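You operate a simulated robot arm through the tools that you are given. There is no shell and no other tool. Be economical: measure what you need, move in short steps, check, and stop when the job is done.

Carry out the task below with a simulated two-armed robot. There is one attempt and no reset: what you move stays moved.

Task
Hold the purple box on the packing table top steady with one hand and open the lid of the purple box with the other.

The check looks at the end state, three seconds after you hand in, the way a careful person would. Anything else that was tipped, shoved, dropped, spilled or broken makes it a failure. Lids that push on must go on centred and level and be pressed home; caps that screw on are set level and turned clockwise until they are tight.

Robot
Two 7-joint arms with two-finger parallel grippers on one trunk, on a base that drives. Base frame: it is fixed to the floor where the robot stands at the start and does not move with it; the origin is under the middle of the robot, x ahead of it, y to its left, z up; the surface under the hand at the start is at about z = 0.8. Units: m, degrees, N and s.
The left shoulder is at the start at [0.07, 0.163, 1.295], the right one opposite. With the tool pointing down near the work surface each hand reaches from about 0.28 to 0.86 m from the robot's upright axis, wherever it stands, measured 20 degrees to its own side. Places, roughly: lid of the purple box [0.7, 0, 0.9]. Payload 3.43 kg a hand.
Tool frame (each hand has its own): the origin (TCP) lies between the finger pads and is the grasp point; the fingertips stand 0.034 m ahead of it; z points along the fingers, y is the line along which they close. Largest opening 0.128 m; finger width 0.024, thickness 0.012; the body of the gripper, 0.048 by 0.13 m, starts 0.096 m behind the TCP.
Orientation is that of the tool frame in the base frame, as a unit quaternion [w, x, y, z]. With the fingers straight down and closing along the base's y, the tool's x points along the base's -x, its y along +y and its z along -z.

Tools
- The arms move only by the tool move_arm. It takes "left_deltas", "right_deltas" or both (then of equal length, played together; a hand with none holds still); each is a list of rows, each an object of numbers (a shift or turn left out is 0, a gripper value left out holds the last): "jaw": the finger opening in m, from 0 to 0.128; "tx", "ty", "tz": the shift along the tool's x, y, z in m; "rx", "ry", "rz": the turn, a rotation vector about the tool's x, y, z in degrees. In form: [{"jaw": .., "tx": .., "ty": .., "tz": .., "rx": .., "ry": .., "rz": ..}, ...]. A call has 1 to 20 rows; each row shifts and turns the commanded pose from where the row before left it, along the tool's axes as they then stand. A row lasts 0.2 s, in which the tool goes at most 0.05 m and 8.6 degrees; a call with a longer step from one row to the next is refused whole, and so is a gripper value outside its range. A pose out of reach is approached as far as the arm can. The call stops where the force on the tool passes 40 N (or 10 N more than at its start, if that is more) or the arm is blocked; 0.2 s more then pass. The fingers move at their own pace (about 0.153 m/s each) and stop on an object; they squeeze with about 29 N. The grip force told is the motor's: it shows also when the fingers shut on nothing. Time passes only in rows, and 0.2 s behind the last, so rows that do not move let the fingers close. The reply holds the time, the measured pose of the TCP, the force on the tool along the base axes, the opening and the grip force, in the units named above and with some noise, with the torque about the TCP (base axes, N m) and any sound that the robot's microphone picked up.
- Cameras (640 x 400 px; columns grow to the right, rows downward): "scene" is now at [0.1275, -0.0237, 1.4938]; the picture's right is [-0.20, -0.98, 0.00], its down [-0.70, 0.15, -0.70] and it looks along [0.68, -0.14, -0.72] (base axes); focal length 262 px, centre (320, 200). "left" rides on the left gripper at [0.076, 0.011, -0.16] in its tool frame; the picture's right is [-0.15, 0.99, 0.00], its down [-0.88, -0.13, -0.46] and it looks along [-0.45, -0.07, 0.89] (tool axes); focal length 234 px, centre (320, 200). "right" rides on the right gripper at [0.076, -0.011, -0.16] in its tool frame; the picture's right is [0.15, 0.99, 0.00], its down [-0.88, 0.13, -0.46] and it looks along [-0.45, 0.07, 0.89] (tool axes); focal length 234 px, centre (320, 200). There is no depth. A picture from a camera that has moved, and an enlarged one, comes with that camera's place and axes in the base frame and with its lens. The place of the scene camera against the robot may be out by one fixed shift of up to 0.025 m in any direction.
- snapshot(camera): a new picture of that camera. The clock stands still meanwhile.
- slide_trunk(by): slides the trunk up (or, below 0, down) by that many m; the arms and the scene camera ride with it, the base frame stays. It gives what a move gives, with no picture.
- roll_base(legs): drives the robot by 1 to 6 legs, each [ahead, left, turn to the left] in m, m and degrees, along the robot's own axes; the way and the turn of a leg run together, so that a leg with both is an arc; at most 1.5 m and 180 degrees a leg. The arms and the cameras ride along, it lands a little off, and it stops where it bumps. It gives what a move gives.
- pan_tilt(pan, tilt): turns the head with the scene camera to pan (to the left, within 86 degrees either way) and tilt (down, from -29 to 69), counted from straight ahead of the robot. It gives what a move gives.
- inspect(camera, box): a new picture of the part [left, top, right, bottom] of that camera's present view, enlarged. The clock stands still meanwhile.
- hand_in(): hands the job in; it is judged then, once.

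Work in short steps. Places have to be worked out from the pictures, the camera data and where the tool is seen: move nearer, look again, correct. Check each grasp and each placing, and mend what went wrong. You have 120 turns and 88 pictures in all, those below and enlarged ones among them. Open the grippers and draw the arms clear of the work before you hand the job in, unless the task says otherwise; then end with one line.

The tools are called as name(argument=value, ...) on one line, values as JSON. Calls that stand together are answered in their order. move_arm: Moves the arms, as the interface text tells. Its arguments: {"type":"object","properties":{"left_deltas":{"type":"array","items":{"type":"object","properties":{"jaw":{"type":"number"},"tx":{"type":"number"},"ty":{"type":"number"},"tz":{"type":"number"},"rx":{"type":"number"},"ry":{"type":"number"},"rz":{"type":"number"}}}},"right_deltas":{"type":"array","items":{"type":"object","properties":{"jaw":{"type":"number"},"tx":{"type":"number"},"ty":{"type":"number"},"tz":{"type":"number"},"rx":{"type":"number"},"ry":{"type":"number"},"rz":{"type":"number"}}}}},"required":[]} The other tools are called the same way: slide_trunk (by) slides the trunk up or down; roll_base (legs) drives the base; pan_tilt (pan, tilt) turns the head that bears the scene camera; snapshot (camera) takes a picture; inspect (camera, box) takes an enlarged picture of a part of a camera's view; hand_in () hands the job in.

At the start:

```text
clock: 0.0
left_eef_pos: [0.5274, 0.2261, 1.1112]
left_tool_rot: [0.0, 0.0, 1.0, -0.001]
left_contact_force: [0.6, -0.1, 0.2]
left_moment: [0.01, 0.02, -0.01]
left_grip_width: 0.1279
left_finger_force: 0.0
right_eef_pos: [0.4618, -0.2409, 1.1493]
right_tool_rot: [0.0, 0.0, 1.0, 0.0]
right_contact_force: [0.6, 0.2, 0.4]
right_moment: [-0.02, 0.02, 0.0]
right_grip_width: 0.1283
right_finger_force: 0.1
trunk travel left (down, up): [-0.775, 0.165]
robot x, y, heading: [0.0034, 0.0009, 0.1]
head pan, tilt: [-11.8, 45.8]
```

scene: 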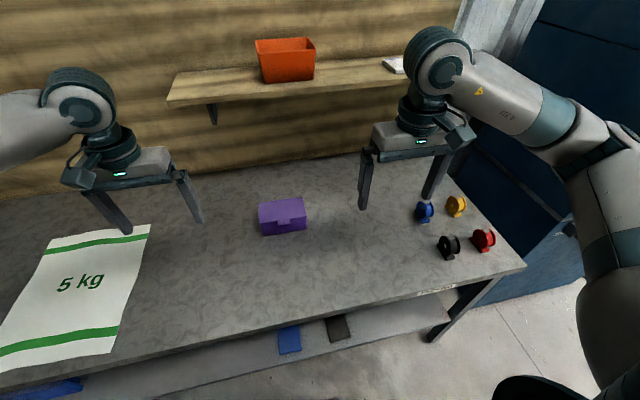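
right: 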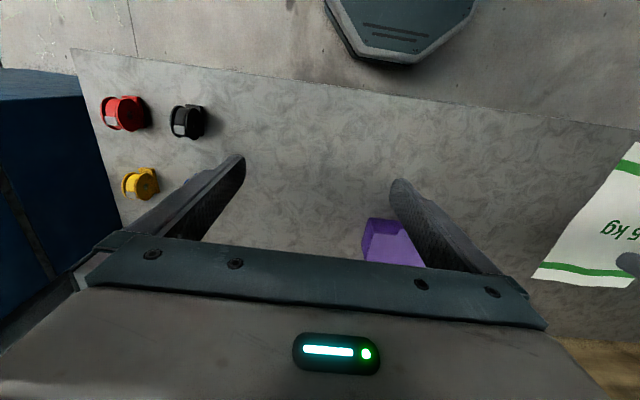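
left: 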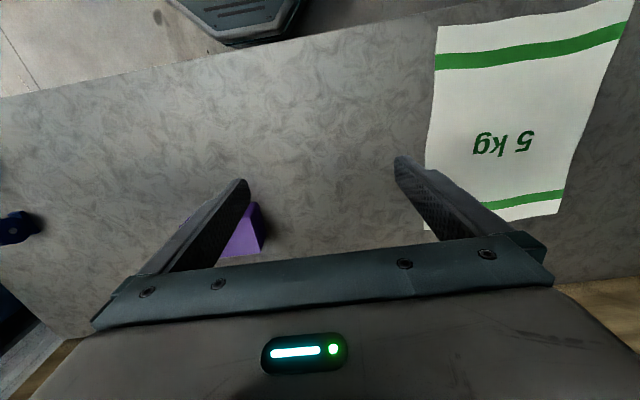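

I start with an enlarged look at the purple box from the scene camera.

inspect(camera="scene", box=[235, 180, 331, 240])

```text
6.67 times, centred on (283, 210) of scene
camera zoom: at [0.1275, -0.0237, 1.4938], right [-0.2, -0.98, 0.0], down [-0.7, 0.15, -0.7], along [0.68, -0.14, -0.72], focal length 1746 px, centre (567, 133)
```

zoom: 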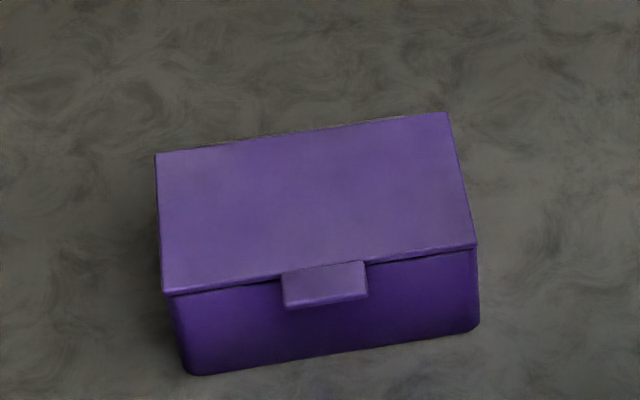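

The box is axis-aligned, at roughly x 0.66–0.75, y −0.09–0.055, with the lid top at about 0.87. It is hinged at the back and has a tab at the front near y −0.018. I'll turn the left hand so it points along −y, slanted down 30°, to grip the left end of the body fore and aft.

move_arm(left_deltas=[{"rz": -8.5}, {"rz": -8.5}, {"rz": -8.5}, {"rz": -8.5}, {"rz": -8.5}, {"rz": -8.5}, {"rz": -8.5}, {"rz": -8.5}, {"rz": -8.5}, {"rz": -8.5}, {"rz": -5}, {"ry": 7.5}, {"ry": 7.5}, {"ry": 7.5}, {"ry": 7.5}, {"ry": 7.5}, {"ry": 7.5}, {"ry": 7.5}, {"ry": 7.5}])

snapshot(camera="left")

snapshot(camera="scene")

```text
clock: 4.0
left_eef_pos: [0.5286, 0.2279, 1.111]
left_tool_rot: [0.354, 0.612, -0.611, 0.355]
left_contact_force: [0.4, 0.3, -0.1]
left_moment: [0.01, 0.03, 0.0]
left_grip_width: 0.1281
left_finger_force: 0.1
right_eef_pos: [0.4618, -0.2412, 1.1503]
right_tool_rot: [0.0, 0.0, 1.0, 0.0]
right_contact_force: [0.0, -0.3, -0.9]
right_moment: [-0.01, 0.06, 0.03]
right_grip_width: 0.1281
right_finger_force: 0.0
trunk travel left (down, up): [-0.775, 0.165]
robot x, y, heading: [-0.0005, 0.0008, -0.1]
head pan, tilt: [-11.8, 45.8]
```

```text
83 pictures are left
camera left: at [0.517, 0.3276, 1.2561], right [-0.99, 0.07, -0.13], down [0.13, 0.83, -0.54], along [0.07, -0.55, -0.83], focal length 234 px, centre (320, 200)
```

left: 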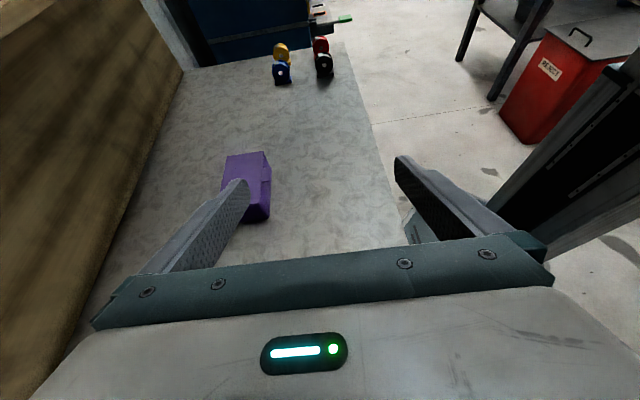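

```text
82 pictures are left
camera scene: at [0.1274, -0.023, 1.4939], right [-0.2, -0.98, 0.0], down [-0.7, 0.15, -0.7], along [0.68, -0.14, -0.72], focal length 262 px, centre (320, 200)
```

scene: 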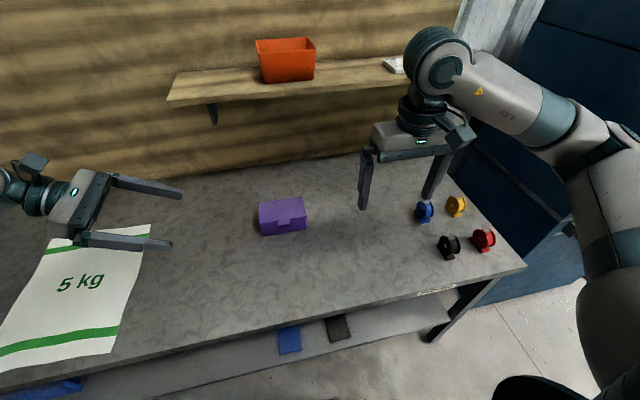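

The orientation is reached cleanly. Next I bring the left hand to about (0.705, 0.20, 0.93), off the box's left end, and look from its wrist camera.

move_arm(left_deltas=[{"tx": -0.0237, "ty": -0.0295, "tz": 0.019}, {"tx": -0.0237, "ty": -0.0295, "tz": 0.019}, {"tx": -0.0237, "ty": -0.0295, "tz": 0.019}, {"tx": -0.0237, "ty": -0.0295, "tz": 0.019}, {"tx": -0.0237, "ty": -0.0295, "tz": 0.019}, {"tx": -0.0237, "ty": -0.0295, "tz": 0.019}, {}])

snapshot(camera="left")

inspect(camera="scene", box=[160, 130, 352, 250])

```text
clock: 5.6
left_eef_pos: [0.7061, 0.1998, 0.9301]
left_tool_rot: [-0.355, -0.611, 0.612, -0.354]
left_contact_force: [-0.7, 0.3, 0.7]
left_moment: [-0.03, -0.02, -0.01]
left_grip_width: 0.1279
left_finger_force: 0.0
right_eef_pos: [0.4597, -0.2412, 1.1505]
right_tool_rot: [0.0, 0.0, 1.0, 0.0]
right_contact_force: [0.0, 0.2, 1.1]
right_moment: [-0.01, -0.01, 0.04]
right_grip_width: 0.1279
right_finger_force: 0.0
trunk travel left (down, up): [-0.775, 0.165]
robot x, y, heading: [-0.0042, -0.002, -0.0]
head pan, tilt: [-11.8, 45.8]
```

```text
81 pictures are left
camera left: at [0.6933, 0.3004, 1.0758], right [-0.99, 0.07, -0.13], down [0.13, 0.83, -0.54], along [0.07, -0.55, -0.83], focal length 234 px, centre (320, 200)
```

left: 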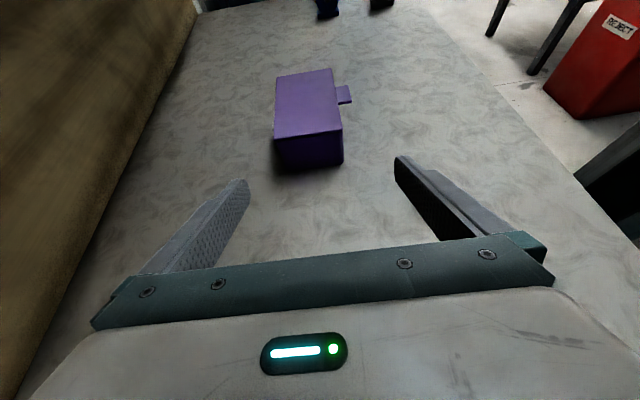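

```text
3.33 times, centred on (256, 190) of scene
camera zoom: at [0.1266, -0.0231, 1.4939], right [-0.2, -0.98, 0.0], down [-0.7, 0.15, -0.7], along [0.68, -0.14, -0.72], focal length 873 px, centre (533, 233)
```

zoom: 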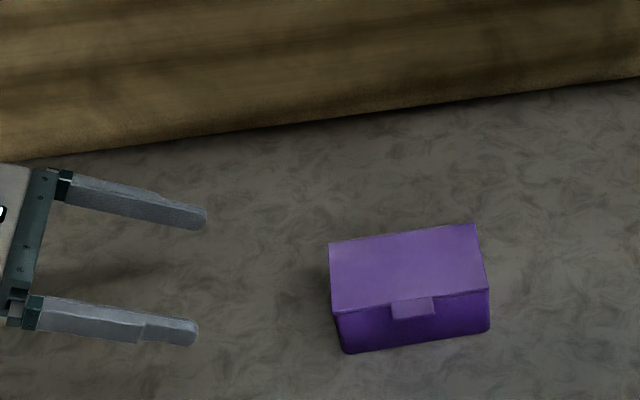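

Combining both cameras, and calibrating the scene camera on the visible fingertips (it is off by about +0.02 x and +0.01 y), the box centre is at x ≈ 0.722 and its left end at y ≈ 0.06. I flatten the slant to 20°, centre in x and approach to y 0.12, z 0.85.

move_arm(left_deltas=[{"ry": 5, "ty": -0.008}, {"ry": 5, "ty": -0.008}, {"tx": -0.016, "tz": 0.0342}, {"tx": -0.016, "tz": 0.0342}, {"tx": -0.016, "tz": 0.0342}, {}])

snapshot(camera="left")

inspect(camera="scene", box=[192, 150, 352, 250])

```text
clock: 7.0
left_eef_pos: [0.7205, 0.1183, 0.8494]
left_tool_rot: [0.406, 0.579, -0.578, 0.406]
left_contact_force: [0.0, 0.0, 0.3]
left_moment: [-0.01, 0.01, 0.02]
left_grip_width: 0.128
left_finger_force: 0.1
right_eef_pos: [0.4613, -0.2407, 1.1505]
right_tool_rot: [0.0, 0.0, 1.0, 0.0]
right_contact_force: [-0.5, -0.6, -0.2]
right_moment: [-0.03, 0.03, -0.02]
right_grip_width: 0.128
right_finger_force: 0.1
trunk travel left (down, up): [-0.775, 0.165]
robot x, y, heading: [0.0007, -0.0023, -0.2]
head pan, tilt: [-11.8, 45.8]
```

```text
79 pictures are left
camera left: at [0.7094, 0.2428, 0.9753], right [-0.99, 0.05, -0.14], down [0.13, 0.73, -0.67], along [0.07, -0.68, -0.73], focal length 234 px, centre (320, 200)
```

left: 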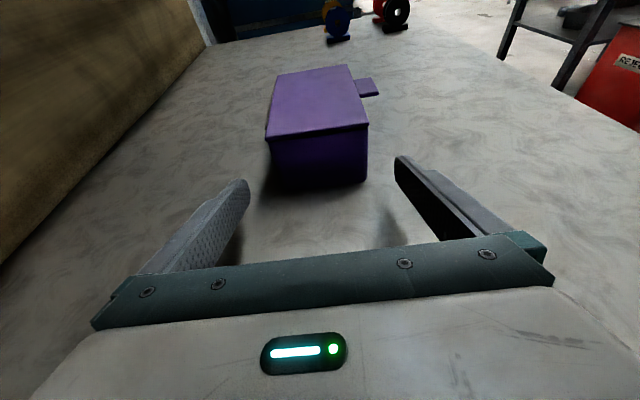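

```text
4.00 times, centred on (272, 200) of scene
camera zoom: at [0.1273, -0.0232, 1.4939], right [-0.2, -0.98, 0.0], down [-0.7, 0.15, -0.7], along [0.68, -0.14, -0.72], focal length 1048 px, centre (512, 200)
```

zoom: 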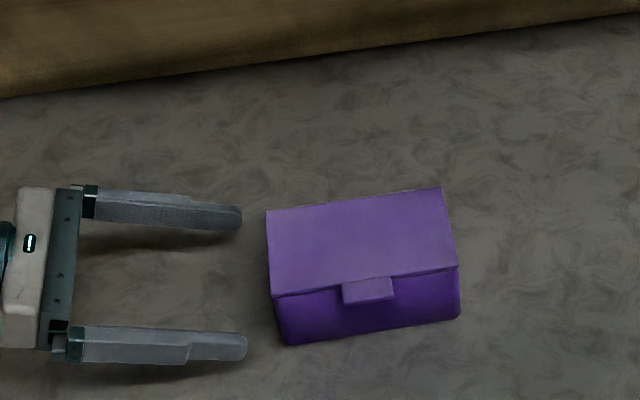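

Re-measured from the wrist camera: lid x 0.674–0.764, left end y 0.060, top about 0.868. The hand is centred, so I slide it forward and slightly down so that 4 cm of the fingers flank the body under the lid.

move_arm(left_deltas=[{"tx": 0.0036, "tz": 0.0228}, {"tx": 0.0036, "tz": 0.0228}, {"tx": 0.0036, "tz": 0.0228, "ty": 0.0015}, {}])

snapshot(camera="left")

inspect(camera="scene", box=[192, 150, 352, 250])

```text
clock: 8.0
left_eef_pos: [0.7202, 0.0493, 0.8353]
left_tool_rot: [0.406, 0.579, -0.579, 0.406]
left_contact_force: [0.6, 0.2, 0.5]
left_moment: [0.0, -0.06, 0.02]
left_grip_width: 0.1278
left_finger_force: 0.0
right_eef_pos: [0.4616, -0.2404, 1.15]
right_tool_rot: [0.0, 0.0, 1.0, 0.0]
right_contact_force: [0.0, 0.0, 1.1]
right_moment: [0.02, 0.0, 0.04]
right_grip_width: 0.1277
right_finger_force: 0.1
trunk travel left (down, up): [-0.775, 0.165]
robot x, y, heading: [-0.0032, -0.0006, 0.1]
head pan, tilt: [-11.8, 45.8]
```

```text
77 pictures are left
camera left: at [0.7085, 0.1749, 0.9621], right [-0.99, 0.05, -0.14], down [0.13, 0.73, -0.67], along [0.07, -0.68, -0.73], focal length 234 px, centre (320, 200)
```

left: 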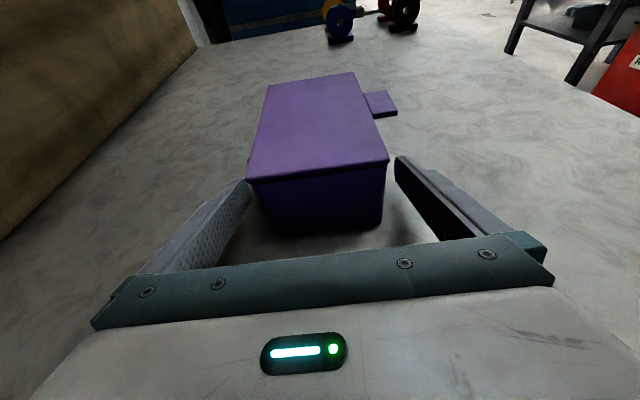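

```text
4.00 times, centred on (272, 200) of scene
camera zoom: at [0.1276, -0.0234, 1.4938], right [-0.2, -0.98, 0.0], down [-0.7, 0.15, -0.7], along [0.68, -0.14, -0.72], focal length 1048 px, centre (512, 200)
```

zoom: 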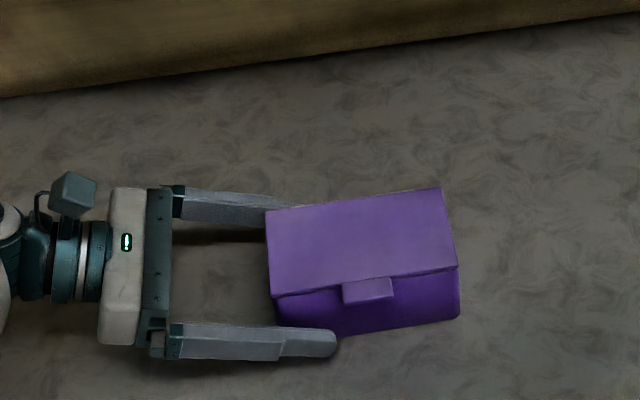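

The fingers flank the body below the lid. I close gradually.

move_arm(left_deltas=[{"jaw": 0.105}, {"jaw": 0.1}, {"jaw": 0.096}, {"jaw": 0.092}, {"jaw": 0.088}, {"jaw": 0.084}, {"jaw": 0.08}, {"jaw": 0.07}, {}, {}])

snapshot(camera="left")

inspect(camera="scene", box=[192, 150, 352, 250])

```text
clock: 10.2
left_eef_pos: [0.7201, 0.0515, 0.8367]
left_tool_rot: [-0.406, -0.579, 0.579, -0.406]
left_contact_force: [0.8, 0.3, -0.2]
left_moment: [0.03, 0.14, -0.08]
left_grip_width: 0.092
left_finger_force: 29.4
right_eef_pos: [0.4611, -0.2417, 1.1502]
right_tool_rot: [-0.001, -0.001, 1.0, -0.001]
right_contact_force: [0.3, 0.5, 0.2]
right_moment: [-0.04, -0.01, 0.02]
right_grip_width: 0.1281
right_finger_force: 0.0
trunk travel left (down, up): [-0.775, 0.165]
robot x, y, heading: [-0.0001, -0.0005, 0.0]
head pan, tilt: [-11.8, 45.8]
```

```text
75 pictures are left
camera left: at [0.7085, 0.1749, 0.9622], right [-0.99, 0.05, -0.14], down [0.13, 0.73, -0.67], along [0.07, -0.68, -0.73], focal length 234 px, centre (320, 200)
```

left: 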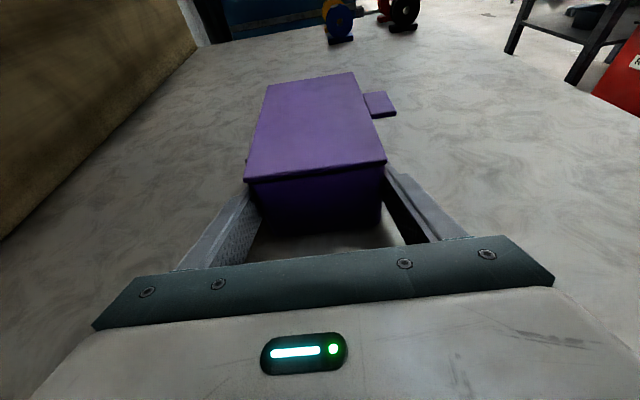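

```text
4.00 times, centred on (272, 200) of scene
camera zoom: at [0.1275, -0.0238, 1.4938], right [-0.2, -0.98, 0.0], down [-0.7, 0.15, -0.7], along [0.68, -0.14, -0.72], focal length 1048 px, centre (512, 200)
```

zoom: 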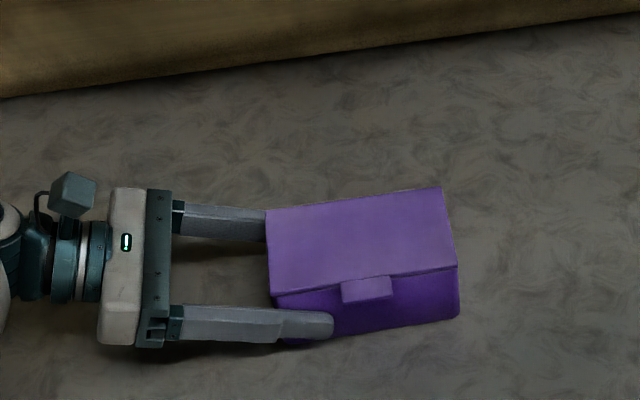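

The box is held at 29 N with the 0.092 m body centred at x 0.72. The tab is at about x 0.652–0.672, y −0.042 to −0.002, z about 0.86. I close the right hand, pitch it forward to 30° below horizontal and bring it in front of the tab.

move_arm(right_deltas=[{"jaw": 0.0, "ry": -7.5}, {"ry": -7.5}, {"ry": -7.5}, {"ry": -7.5}, {"ry": -7.5}, {"ry": -7.5}, {"ry": -7.5}, {"ry": -7.5}, {"tx": 0.0257, "ty": 0.0301, "tz": 0.02126}, {"tx": 0.0257, "ty": 0.0301, "tz": 0.02126}, {"tx": 0.0257, "ty": 0.0301, "tz": 0.02126}, {"tx": 0.0257, "ty": 0.0301, "tz": 0.02126}, {"tx": 0.0257, "ty": 0.0301, "tz": 0.02126}, {"tx": 0.0257, "ty": 0.0301, "tz": 0.02126}, {"tx": 0.0257, "ty": 0.0301, "tz": 0.02126}, {}])

snapshot(camera="scene")

snapshot(camera="right")

snapshot(camera="left")

```text
clock: 13.6
left_eef_pos: [0.7187, 0.0511, 0.837]
left_tool_rot: [-0.406, -0.579, 0.579, -0.405]
left_contact_force: [-0.6, -0.2, 0.9]
left_moment: [-0.18, 0.09, 0.02]
left_grip_width: 0.092
left_finger_force: 29.4
right_eef_pos: [0.6258, -0.0327, 0.9356]
right_tool_rot: [0.5, 0.0, 0.866, 0.0]
right_contact_force: [-0.4, 0.2, 0.6]
right_moment: [0.0, 0.0, 0.01]
right_grip_width: 0.0
right_finger_force: 28.7
right hand out of reach, approached as far as the arm can: row 4, 5, 6, 7, 8
trunk travel left (down, up): [-0.775, 0.165]
robot x, y, heading: [-0.0026, -0.0016, -0.1]
head pan, tilt: [-11.8, 45.8]
```

```text
73 pictures are left
camera scene: at [0.1273, -0.0244, 1.4938], right [-0.2, -0.98, 0.0], down [-0.7, 0.15, -0.7], along [0.68, -0.14, -0.72], focal length 262 px, centre (320, 200)
```

scene: 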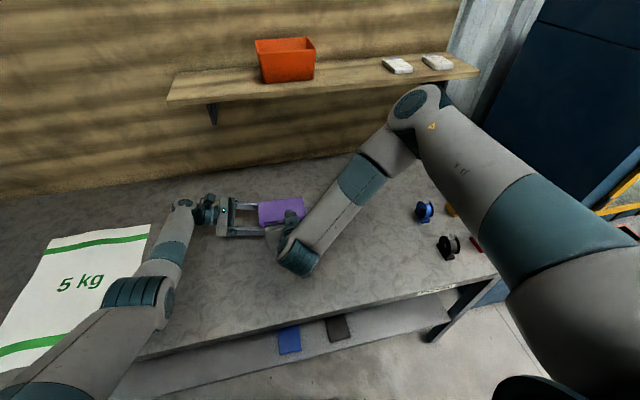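

```text
72 pictures are left
camera right: at [0.4493, -0.0431, 0.9497], right [-0.07, 0.99, -0.13], down [0.05, 0.13, 0.99], along [1.0, 0.07, -0.05], focal length 234 px, centre (320, 200)
```

right: 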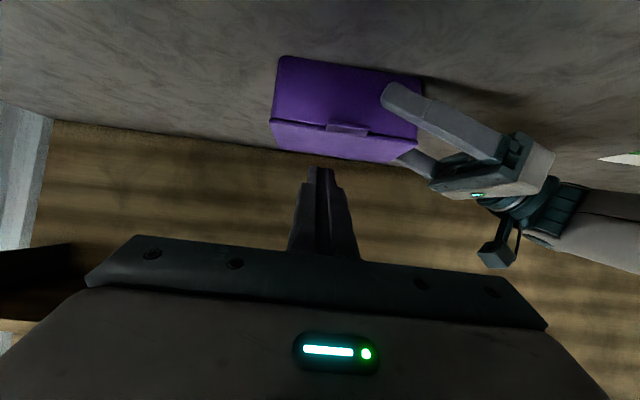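

```text
71 pictures are left
camera left: at [0.7084, 0.1747, 0.9623], right [-0.99, 0.05, -0.14], down [0.13, 0.73, -0.67], along [0.07, -0.68, -0.73], focal length 234 px, centre (320, 200)
```

left: 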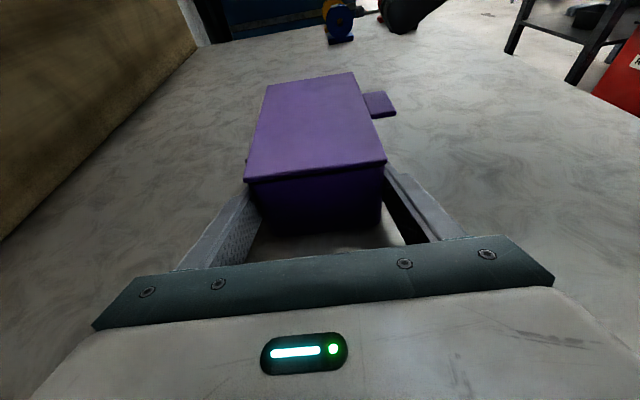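

The right hand arrived at x 0.626, above and just behind the tab. I back it off in x and lower partway, watching whether the pose is reachable.

move_arm(right_deltas=[{"tx": 0.009, "tz": -0.0155}, {"tx": 0.009, "tz": -0.0155}, {}])

```text
clock: 14.4
left_eef_pos: [0.7196, 0.0513, 0.8371]
left_tool_rot: [-0.406, -0.579, 0.58, -0.405]
left_contact_force: [1.0, -0.4, 1.0]
left_moment: [-0.1, 0.12, -0.05]
left_grip_width: 0.0919
left_finger_force: 28.9
right_eef_pos: [0.5887, -0.0315, 0.936]
right_tool_rot: [0.499, 0.0, 0.866, 0.0]
right_contact_force: [0.4, 0.6, 0.3]
right_moment: [-0.04, 0.03, 0.0]
right_grip_width: 0.0
right_finger_force: 28.8
trunk travel left (down, up): [-0.775, 0.165]
robot x, y, heading: [0.0027, -0.0013, 0.1]
head pan, tilt: [-11.8, 45.8]
```

That is reachable. Now straight down to z ≈ 0.85 in front of the tab, then a look.

move_arm(right_deltas=[{"tx": 0.0248, "tz": 0.0143}, {"tx": 0.0248, "tz": 0.0143}, {"tx": 0.0248, "tz": 0.0143}, {}])

inspect(camera="right", box=[240, 30, 464, 170])

snapshot(camera="right")

snapshot(camera="left")

```text
clock: 15.4
left_eef_pos: [0.7181, 0.0514, 0.837]
left_tool_rot: [-0.406, -0.579, 0.579, -0.405]
left_contact_force: [-0.4, 0.0, -0.1]
left_moment: [-0.05, 0.13, -0.09]
left_grip_width: 0.0916
left_finger_force: 28.5
right_eef_pos: [0.5895, -0.0303, 0.8525]
right_tool_rot: [0.498, 0.002, 0.867, -0.003]
right_contact_force: [-0.1, 0.7, 0.2]
right_moment: [0.04, -0.02, 0.01]
right_grip_width: 0.0
right_finger_force: 28.9
right hand out of reach, approached as far as the arm can: row 3
trunk travel left (down, up): [-0.775, 0.165]
robot x, y, heading: [0.0033, 0.0021, 0.1]
head pan, tilt: [-11.8, 45.8]
```

```text
2.86 times, centred on (352, 100) of right
camera zoom: at [0.4129, -0.0395, 0.866], right [-0.07, 0.99, -0.13], down [0.05, 0.13, 0.99], along [1.0, 0.06, -0.06], focal length 669 px, centre (229, 486)
```

zoom: 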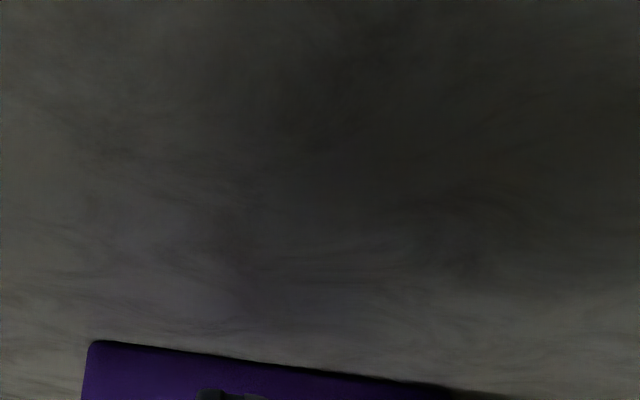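

```text
69 pictures are left
camera right: at [0.4129, -0.0395, 0.866], right [-0.07, 0.99, -0.13], down [0.05, 0.13, 0.99], along [1.0, 0.06, -0.06], focal length 234 px, centre (320, 200)
```

right: 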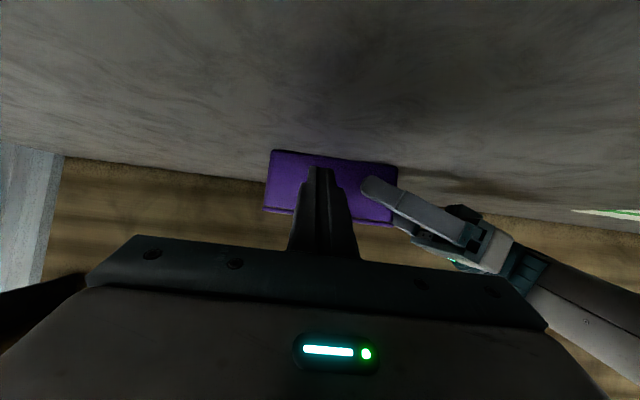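

```text
68 pictures are left
camera left: at [0.7084, 0.175, 0.9621], right [-0.99, 0.05, -0.14], down [0.13, 0.73, -0.67], along [0.07, -0.68, -0.73], focal length 234 px, centre (320, 200)
```

left: 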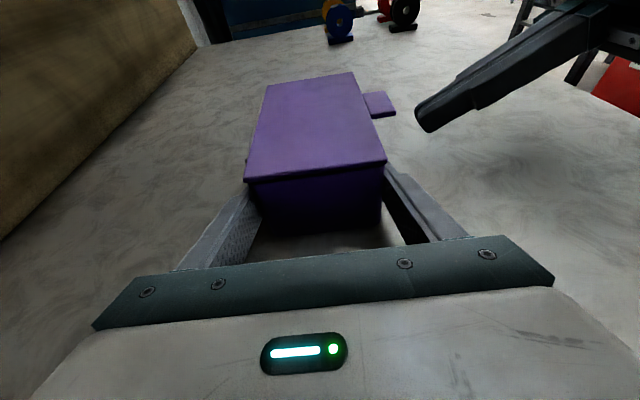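

The tip is in front of and lined up with the tab. I advance about 42 mm and 6 mm lower, to slip it under the tab.

move_arm(right_deltas=[{"tx": -0.004, "tz": 0.0099}, {"tx": -0.004, "tz": 0.0099}, {"tx": -0.004, "tz": 0.0098}, {"tx": -0.004, "tz": 0.0098}, {}])

inspect(camera="left", box=[320, 50, 480, 150])

inspect(camera="scene", box=[192, 150, 352, 250])

```text
clock: 16.6
left_eef_pos: [0.7205, 0.0504, 0.8377]
left_tool_rot: [0.406, 0.579, -0.579, 0.405]
left_contact_force: [-0.8, 0.7, 0.5]
left_moment: [-0.01, 0.09, -0.06]
left_grip_width: 0.0917
left_finger_force: 29.2
right_eef_pos: [0.6327, -0.0288, 0.8471]
right_tool_rot: [0.497, 0.001, 0.867, -0.002]
right_contact_force: [-0.4, -0.2, 0.5]
right_moment: [0.0, 0.02, 0.01]
right_grip_width: 0.0
right_finger_force: 28.5
trunk travel left (down, up): [-0.775, 0.165]
robot x, y, heading: [-0.0006, 0.0049, -0.0]
head pan, tilt: [-11.8, 45.8]
```

```text
4.00 times, centred on (400, 100) of left
camera zoom: at [0.7084, 0.175, 0.9621], right [-0.99, 0.05, -0.14], down [0.13, 0.73, -0.67], along [0.07, -0.68, -0.73], focal length 937 px, centre (0, 600)
```

zoom: 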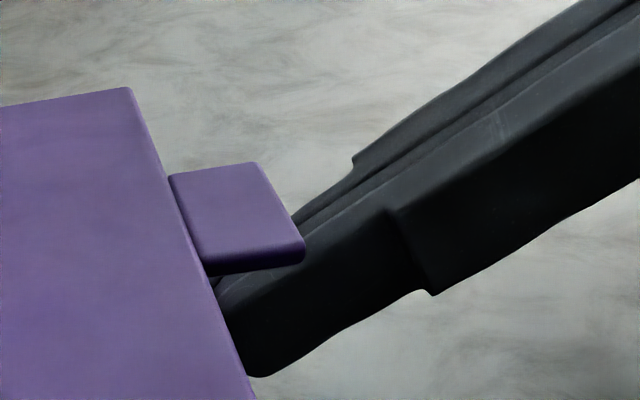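

```text
4.00 times, centred on (272, 200) of scene
camera zoom: at [0.1275, -0.0236, 1.4938], right [-0.2, -0.98, 0.0], down [-0.7, 0.15, -0.7], along [0.68, -0.14, -0.72], focal length 1048 px, centre (512, 200)
```

zoom: 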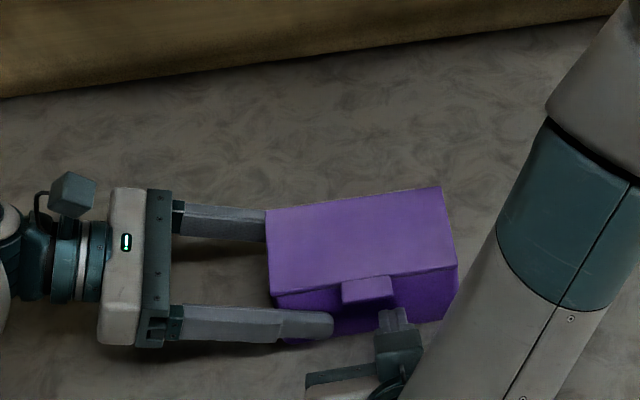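

The tip is under the tab with the underside free. I lift gently by 20 mm.

move_arm(right_deltas=[{"tx": -0.00433, "tz": -0.0025}, {"tx": -0.00433, "tz": -0.0025}, {"tx": -0.00433, "tz": -0.0025}, {"tx": -0.00433, "tz": -0.0025}, {}])

snapshot(camera="left")

```text
clock: 17.8
left_eef_pos: [0.7201, 0.0504, 0.8361]
left_tool_rot: [-0.406, -0.579, 0.579, -0.405]
left_contact_force: [-0.9, 0.1, -0.2]
left_moment: [0.0, 0.1, 0.0]
left_grip_width: 0.092
left_finger_force: 28.6
right_eef_pos: [0.6332, -0.0299, 0.8671]
right_tool_rot: [0.5, 0.0, 0.866, 0.0]
right_contact_force: [-0.6, 0.4, 1.2]
right_moment: [0.02, 0.0, 0.0]
right_grip_width: 0.0002
right_finger_force: 28.6
trunk travel left (down, up): [-0.775, 0.165]
robot x, y, heading: [0.0002, -0.0039, -0.1]
head pan, tilt: [-11.8, 45.8]
```

```text
65 pictures are left
camera left: at [0.7085, 0.175, 0.9621], right [-0.99, 0.05, -0.14], down [0.13, 0.73, -0.67], along [0.07, -0.68, -0.73], focal length 234 px, centre (320, 200)
```

left: 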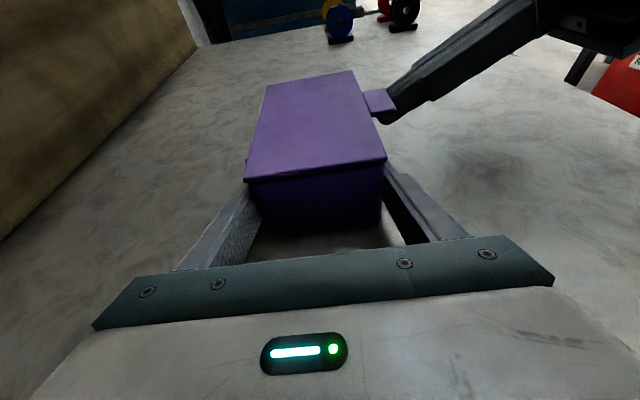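

Contact is just beginning and forces are small. I continue up 30 mm with a slight forward arc.

move_arm(right_deltas=[{"tx": -0.0065, "tz": -0.00375}, {"tx": -0.0065, "tz": -0.00375}, {"tx": -0.007, "tz": -0.0028}, {"tx": -0.007, "tz": -0.0028}, {}])

snapshot(camera="left")

inspect(camera="scene", box=[192, 150, 352, 250])

```text
clock: 19.0
left_eef_pos: [0.719, 0.0515, 0.8368]
left_tool_rot: [-0.406, -0.579, 0.58, -0.404]
left_contact_force: [0.0, 0.7, 0.5]
left_moment: [-0.02, 0.06, -0.04]
left_grip_width: 0.0919
left_finger_force: 28.8
right_eef_pos: [0.6339, -0.0291, 0.8966]
right_tool_rot: [0.5, 0.001, 0.866, -0.001]
right_contact_force: [0.7, -0.1, -0.8]
right_moment: [0.03, 0.02, -0.04]
right_grip_width: 0.0
right_finger_force: 28.7
trunk travel left (down, up): [-0.775, 0.165]
robot x, y, heading: [0.0011, -0.0013, 0.0]
head pan, tilt: [-11.8, 45.8]
```

```text
64 pictures are left
camera left: at [0.7085, 0.175, 0.9621], right [-0.99, 0.05, -0.14], down [0.13, 0.73, -0.67], along [0.07, -0.68, -0.73], focal length 234 px, centre (320, 200)
```

left: 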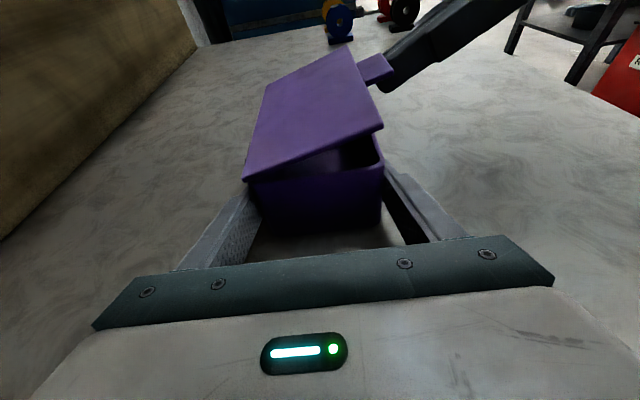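

```text
4.00 times, centred on (272, 200) of scene
camera zoom: at [0.1276, -0.0237, 1.4938], right [-0.2, -0.98, 0.0], down [-0.7, 0.15, -0.7], along [0.68, -0.14, -0.72], focal length 1048 px, centre (512, 200)
```

zoom: 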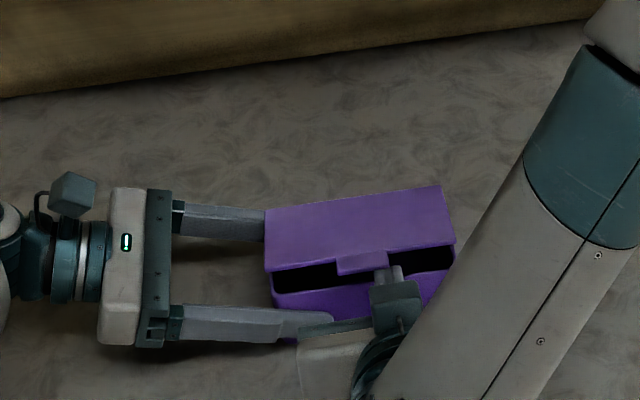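

The lid is opening (about 17°) and the box has not moved. I continue the arc to about 50°.

move_arm(right_deltas=[{"tx": -0.0092, "tz": 0.0}, {"tx": -0.0092, "tz": 0.001}, {"tx": -0.0092, "tz": 0.002}, {"tx": -0.0092, "tz": 0.003}, {"tx": -0.0092, "tz": 0.003}, {"tx": -0.0092, "tz": 0.004}, {}])

snapshot(camera="left")

snapshot(camera="scene")

```text
clock: 20.6
left_eef_pos: [0.719, 0.0506, 0.837]
left_tool_rot: [0.405, 0.58, -0.578, 0.406]
left_contact_force: [-0.1, 0.5, 0.2]
left_moment: [0.08, 0.04, -0.01]
left_grip_width: 0.0917
left_finger_force: 29.5
right_eef_pos: [0.6717, -0.0283, 0.9366]
right_tool_rot: [0.5, 0.0, 0.866, 0.0]
right_contact_force: [-0.3, -0.4, -0.4]
right_moment: [0.0, 0.0, 0.0]
right_grip_width: 0.0001
right_finger_force: 29.3
trunk travel left (down, up): [-0.775, 0.165]
robot x, y, heading: [0.0023, 0.0039, -0.0]
head pan, tilt: [-11.8, 45.8]
```

```text
62 pictures are left
camera left: at [0.7085, 0.1749, 0.9621], right [-0.99, 0.05, -0.14], down [0.13, 0.73, -0.67], along [0.07, -0.68, -0.73], focal length 234 px, centre (320, 200)
```

left: 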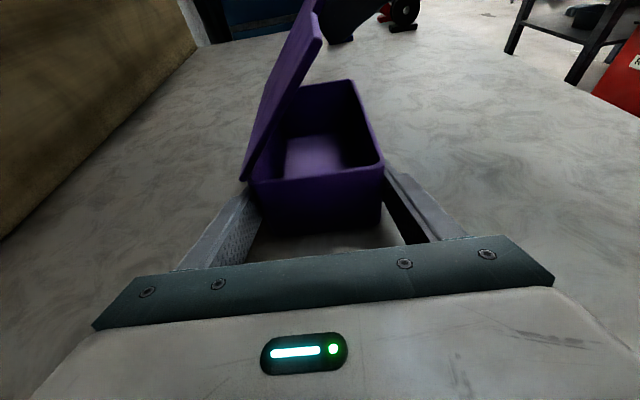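

```text
61 pictures are left
camera scene: at [0.1276, -0.0237, 1.4938], right [-0.2, -0.98, 0.0], down [-0.7, 0.15, -0.7], along [0.68, -0.14, -0.72], focal length 262 px, centre (320, 200)
```

scene: 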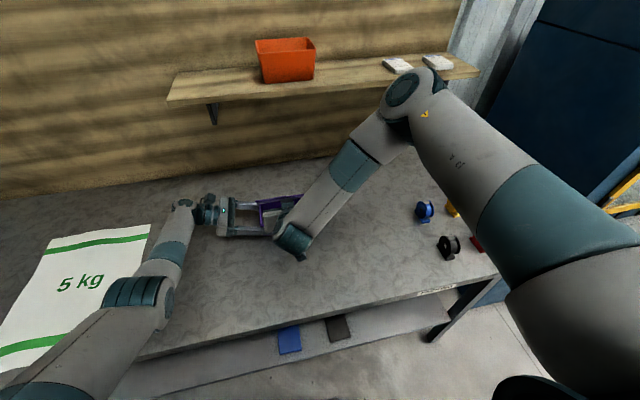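

The lid is at roughly 55–60°. I keep pushing on the underside, to about 80°.

move_arm(right_deltas=[{"tx": -0.0085, "tz": 0.0045}, {"tx": -0.0075, "tz": 0.0055}, {"tx": -0.007, "tz": 0.006}, {"tx": -0.0065, "tz": 0.0067}, {"tx": -0.006, "tz": 0.0074}, {}])

snapshot(camera="left")

```text
clock: 22.0
left_eef_pos: [0.719, 0.0514, 0.837]
left_tool_rot: [0.406, 0.579, -0.579, 0.406]
left_contact_force: [-0.8, 0.4, -0.6]
left_moment: [0.02, -0.01, -0.1]
left_grip_width: 0.0917
left_finger_force: 29.3
right_eef_pos: [0.7173, -0.0295, 0.9525]
right_tool_rot: [0.5, 0.0, 0.866, 0.0]
right_contact_force: [0.9, 0.4, 0.1]
right_moment: [-0.02, -0.01, 0.0]
right_grip_width: 0.0003
right_finger_force: 29.1
trunk travel left (down, up): [-0.775, 0.165]
robot x, y, heading: [-0.0023, 0.0025, 0.1]
head pan, tilt: [-11.8, 45.8]
```

```text
60 pictures are left
camera left: at [0.7085, 0.1749, 0.9621], right [-0.99, 0.05, -0.14], down [0.13, 0.73, -0.67], along [0.07, -0.68, -0.73], focal length 234 px, centre (320, 200)
```

left: 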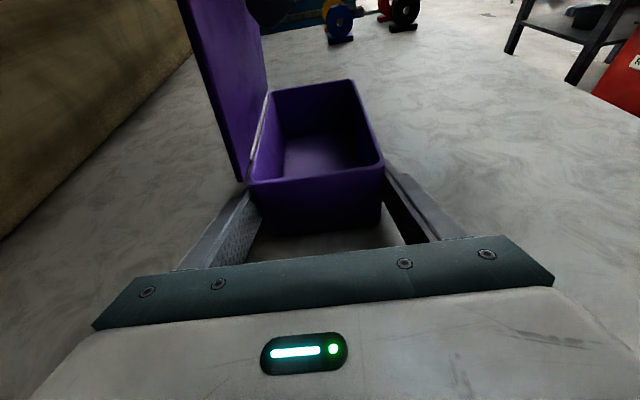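

The lid is about upright. I push about 25 mm further back so it passes vertical, in small steps.

move_arm(right_deltas=[{"tx": -0.0025, "tz": 0.0055}, {"tx": -0.0025, "tz": 0.0055}, {"tx": -0.0025, "tz": 0.0055}, {"tx": -0.0025, "tz": 0.0055}, {}])

snapshot(camera="left")

```text
clock: 23.2
left_eef_pos: [0.7191, 0.0521, 0.8365]
left_tool_rot: [-0.406, -0.579, 0.579, -0.405]
left_contact_force: [0.2, -0.1, 0.7]
left_moment: [0.0, 0.02, -0.12]
left_grip_width: 0.0918
left_finger_force: 28.4
right_eef_pos: [0.7402, -0.0299, 0.9514]
right_tool_rot: [0.501, 0.0, 0.866, 0.0]
right_contact_force: [1.5, 0.5, -0.2]
right_moment: [-0.01, 0.02, 0.03]
right_grip_width: 0.0
right_finger_force: 29.3
trunk travel left (down, up): [-0.775, 0.165]
robot x, y, heading: [0.0006, -0.0007, -0.1]
head pan, tilt: [-11.8, 45.8]
```

```text
59 pictures are left
camera left: at [0.7085, 0.1749, 0.9621], right [-0.99, 0.05, -0.14], down [0.13, 0.73, -0.67], along [0.07, -0.68, -0.73], focal length 234 px, centre (320, 200)
```

left: 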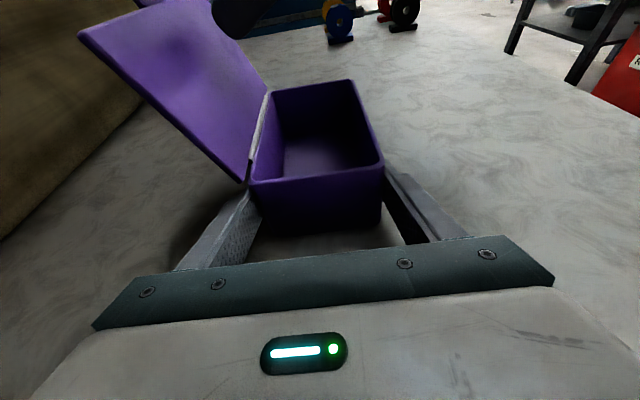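

The lid is well past vertical. I withdraw the right hand back and up, while the left keeps holding, and check that the lid stays.

move_arm(right_deltas=[{"tz": -0.028}, {"tz": -0.028}, {"tz": -0.028}, {"tz": -0.028}, {}, {}])

snapshot(camera="left")

snapshot(camera="scene")

```text
clock: 24.6
left_eef_pos: [0.7199, 0.0518, 0.8365]
left_tool_rot: [-0.406, -0.579, 0.579, -0.405]
left_contact_force: [0.1, 0.3, -0.2]
left_moment: [-0.02, 0.01, -0.05]
left_grip_width: 0.0917
left_finger_force: 28.7
right_eef_pos: [0.644, -0.031, 1.0065]
right_tool_rot: [0.5, 0.0, 0.866, 0.0]
right_contact_force: [-0.3, -0.8, 0.3]
right_moment: [-0.04, -0.01, 0.02]
right_grip_width: 0.0
right_finger_force: 29.1
trunk travel left (down, up): [-0.775, 0.165]
robot x, y, heading: [0.0043, -0.0018, -0.1]
head pan, tilt: [-11.8, 45.8]
```

```text
58 pictures are left
camera left: at [0.7083, 0.175, 0.9621], right [-0.99, 0.05, -0.14], down [0.13, 0.73, -0.67], along [0.07, -0.68, -0.73], focal length 234 px, centre (320, 200)
```

left: 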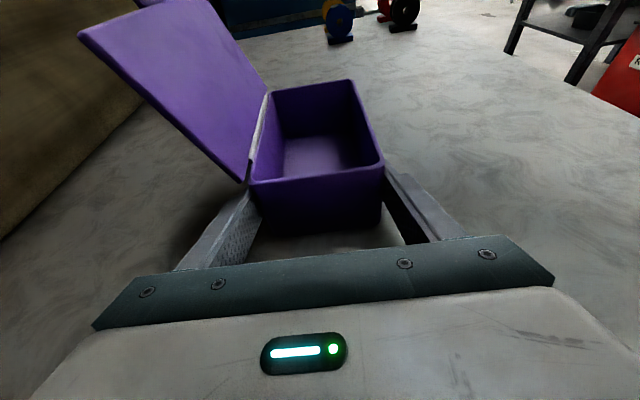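

```text
57 pictures are left
camera scene: at [0.1274, -0.0236, 1.4938], right [-0.2, -0.98, 0.0], down [-0.7, 0.15, -0.7], along [0.68, -0.14, -0.72], focal length 262 px, centre (320, 200)
```

scene: 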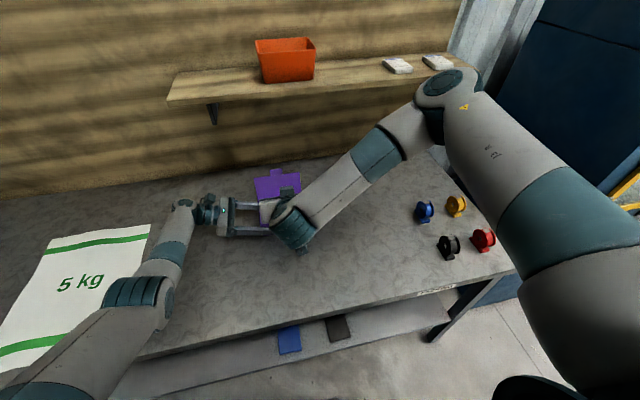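

The lid stays open and the box hasn't moved. I open the left jaw to about 0.125 and back out along the fingers, while the right hand moves up and away.

move_arm(left_deltas=[{"jaw": 0.1}, {"jaw": 0.11}, {"jaw": 0.12}, {"jaw": 0.126}, {}, {"tz": -0.02}, {"tz": -0.03}, {"tz": -0.03}, {"tz": -0.04}, {"tz": -0.03}, {}], right_deltas=[{"tx": -0.02, "ty": -0.02, "tz": -0.012}, {"tx": -0.02, "ty": -0.02, "tz": -0.012}, {"tx": -0.02, "ty": -0.02, "tz": -0.012}, {"tx": -0.02, "ty": -0.02, "tz": -0.012}, {"tx": -0.02, "ty": -0.02, "tz": -0.012}, {"jaw": 0.05}, {}, {}, {}, {}, {}])

snapshot(camera="left")

snapshot(camera="scene")

```text
clock: 27.0
left_eef_pos: [0.7187, 0.1914, 0.8879]
left_tool_rot: [-0.406, -0.579, 0.579, -0.405]
left_contact_force: [-0.7, 0.4, 0.7]
left_moment: [0.01, 0.01, 0.01]
left_grip_width: 0.1263
left_finger_force: 0.1
right_eef_pos: [0.6408, -0.13, 1.1231]
right_tool_rot: [0.5, 0.0, 0.866, 0.0]
right_contact_force: [0.4, 0.7, 0.4]
right_moment: [-0.06, -0.04, 0.01]
right_grip_width: 0.0499
right_finger_force: 0.0
trunk travel left (down, up): [-0.775, 0.165]
robot x, y, heading: [0.0006, 0.0024, 0.1]
head pan, tilt: [-11.8, 45.8]
```

```text
56 pictures are left
camera left: at [0.7087, 0.3155, 1.0138], right [-0.99, 0.05, -0.14], down [0.13, 0.73, -0.67], along [0.07, -0.68, -0.73], focal length 234 px, centre (320, 200)
```

left: 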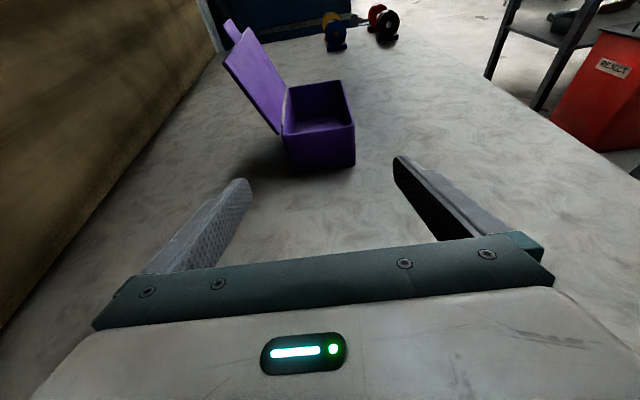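

```text
55 pictures are left
camera scene: at [0.1277, -0.0242, 1.4938], right [-0.2, -0.98, 0.0], down [-0.7, 0.15, -0.7], along [0.68, -0.14, -0.72], focal length 262 px, centre (320, 200)
```

scene: 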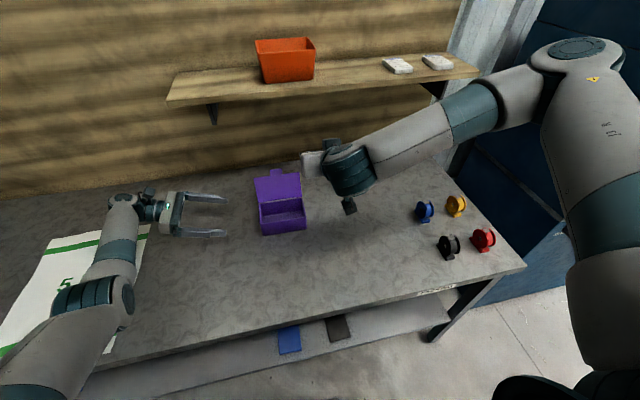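

The lid is fully open and stable, the box is in place, both grippers are open and clear, and nothing else was disturbed. I hand in.

hand_in()

```text
The job is handed in.
```

I held the purple box steady with the left hand and opened its lid past vertical with the right. The lid stayed open after both hands let go and drew clear, and the last pictures show nothing else moved.
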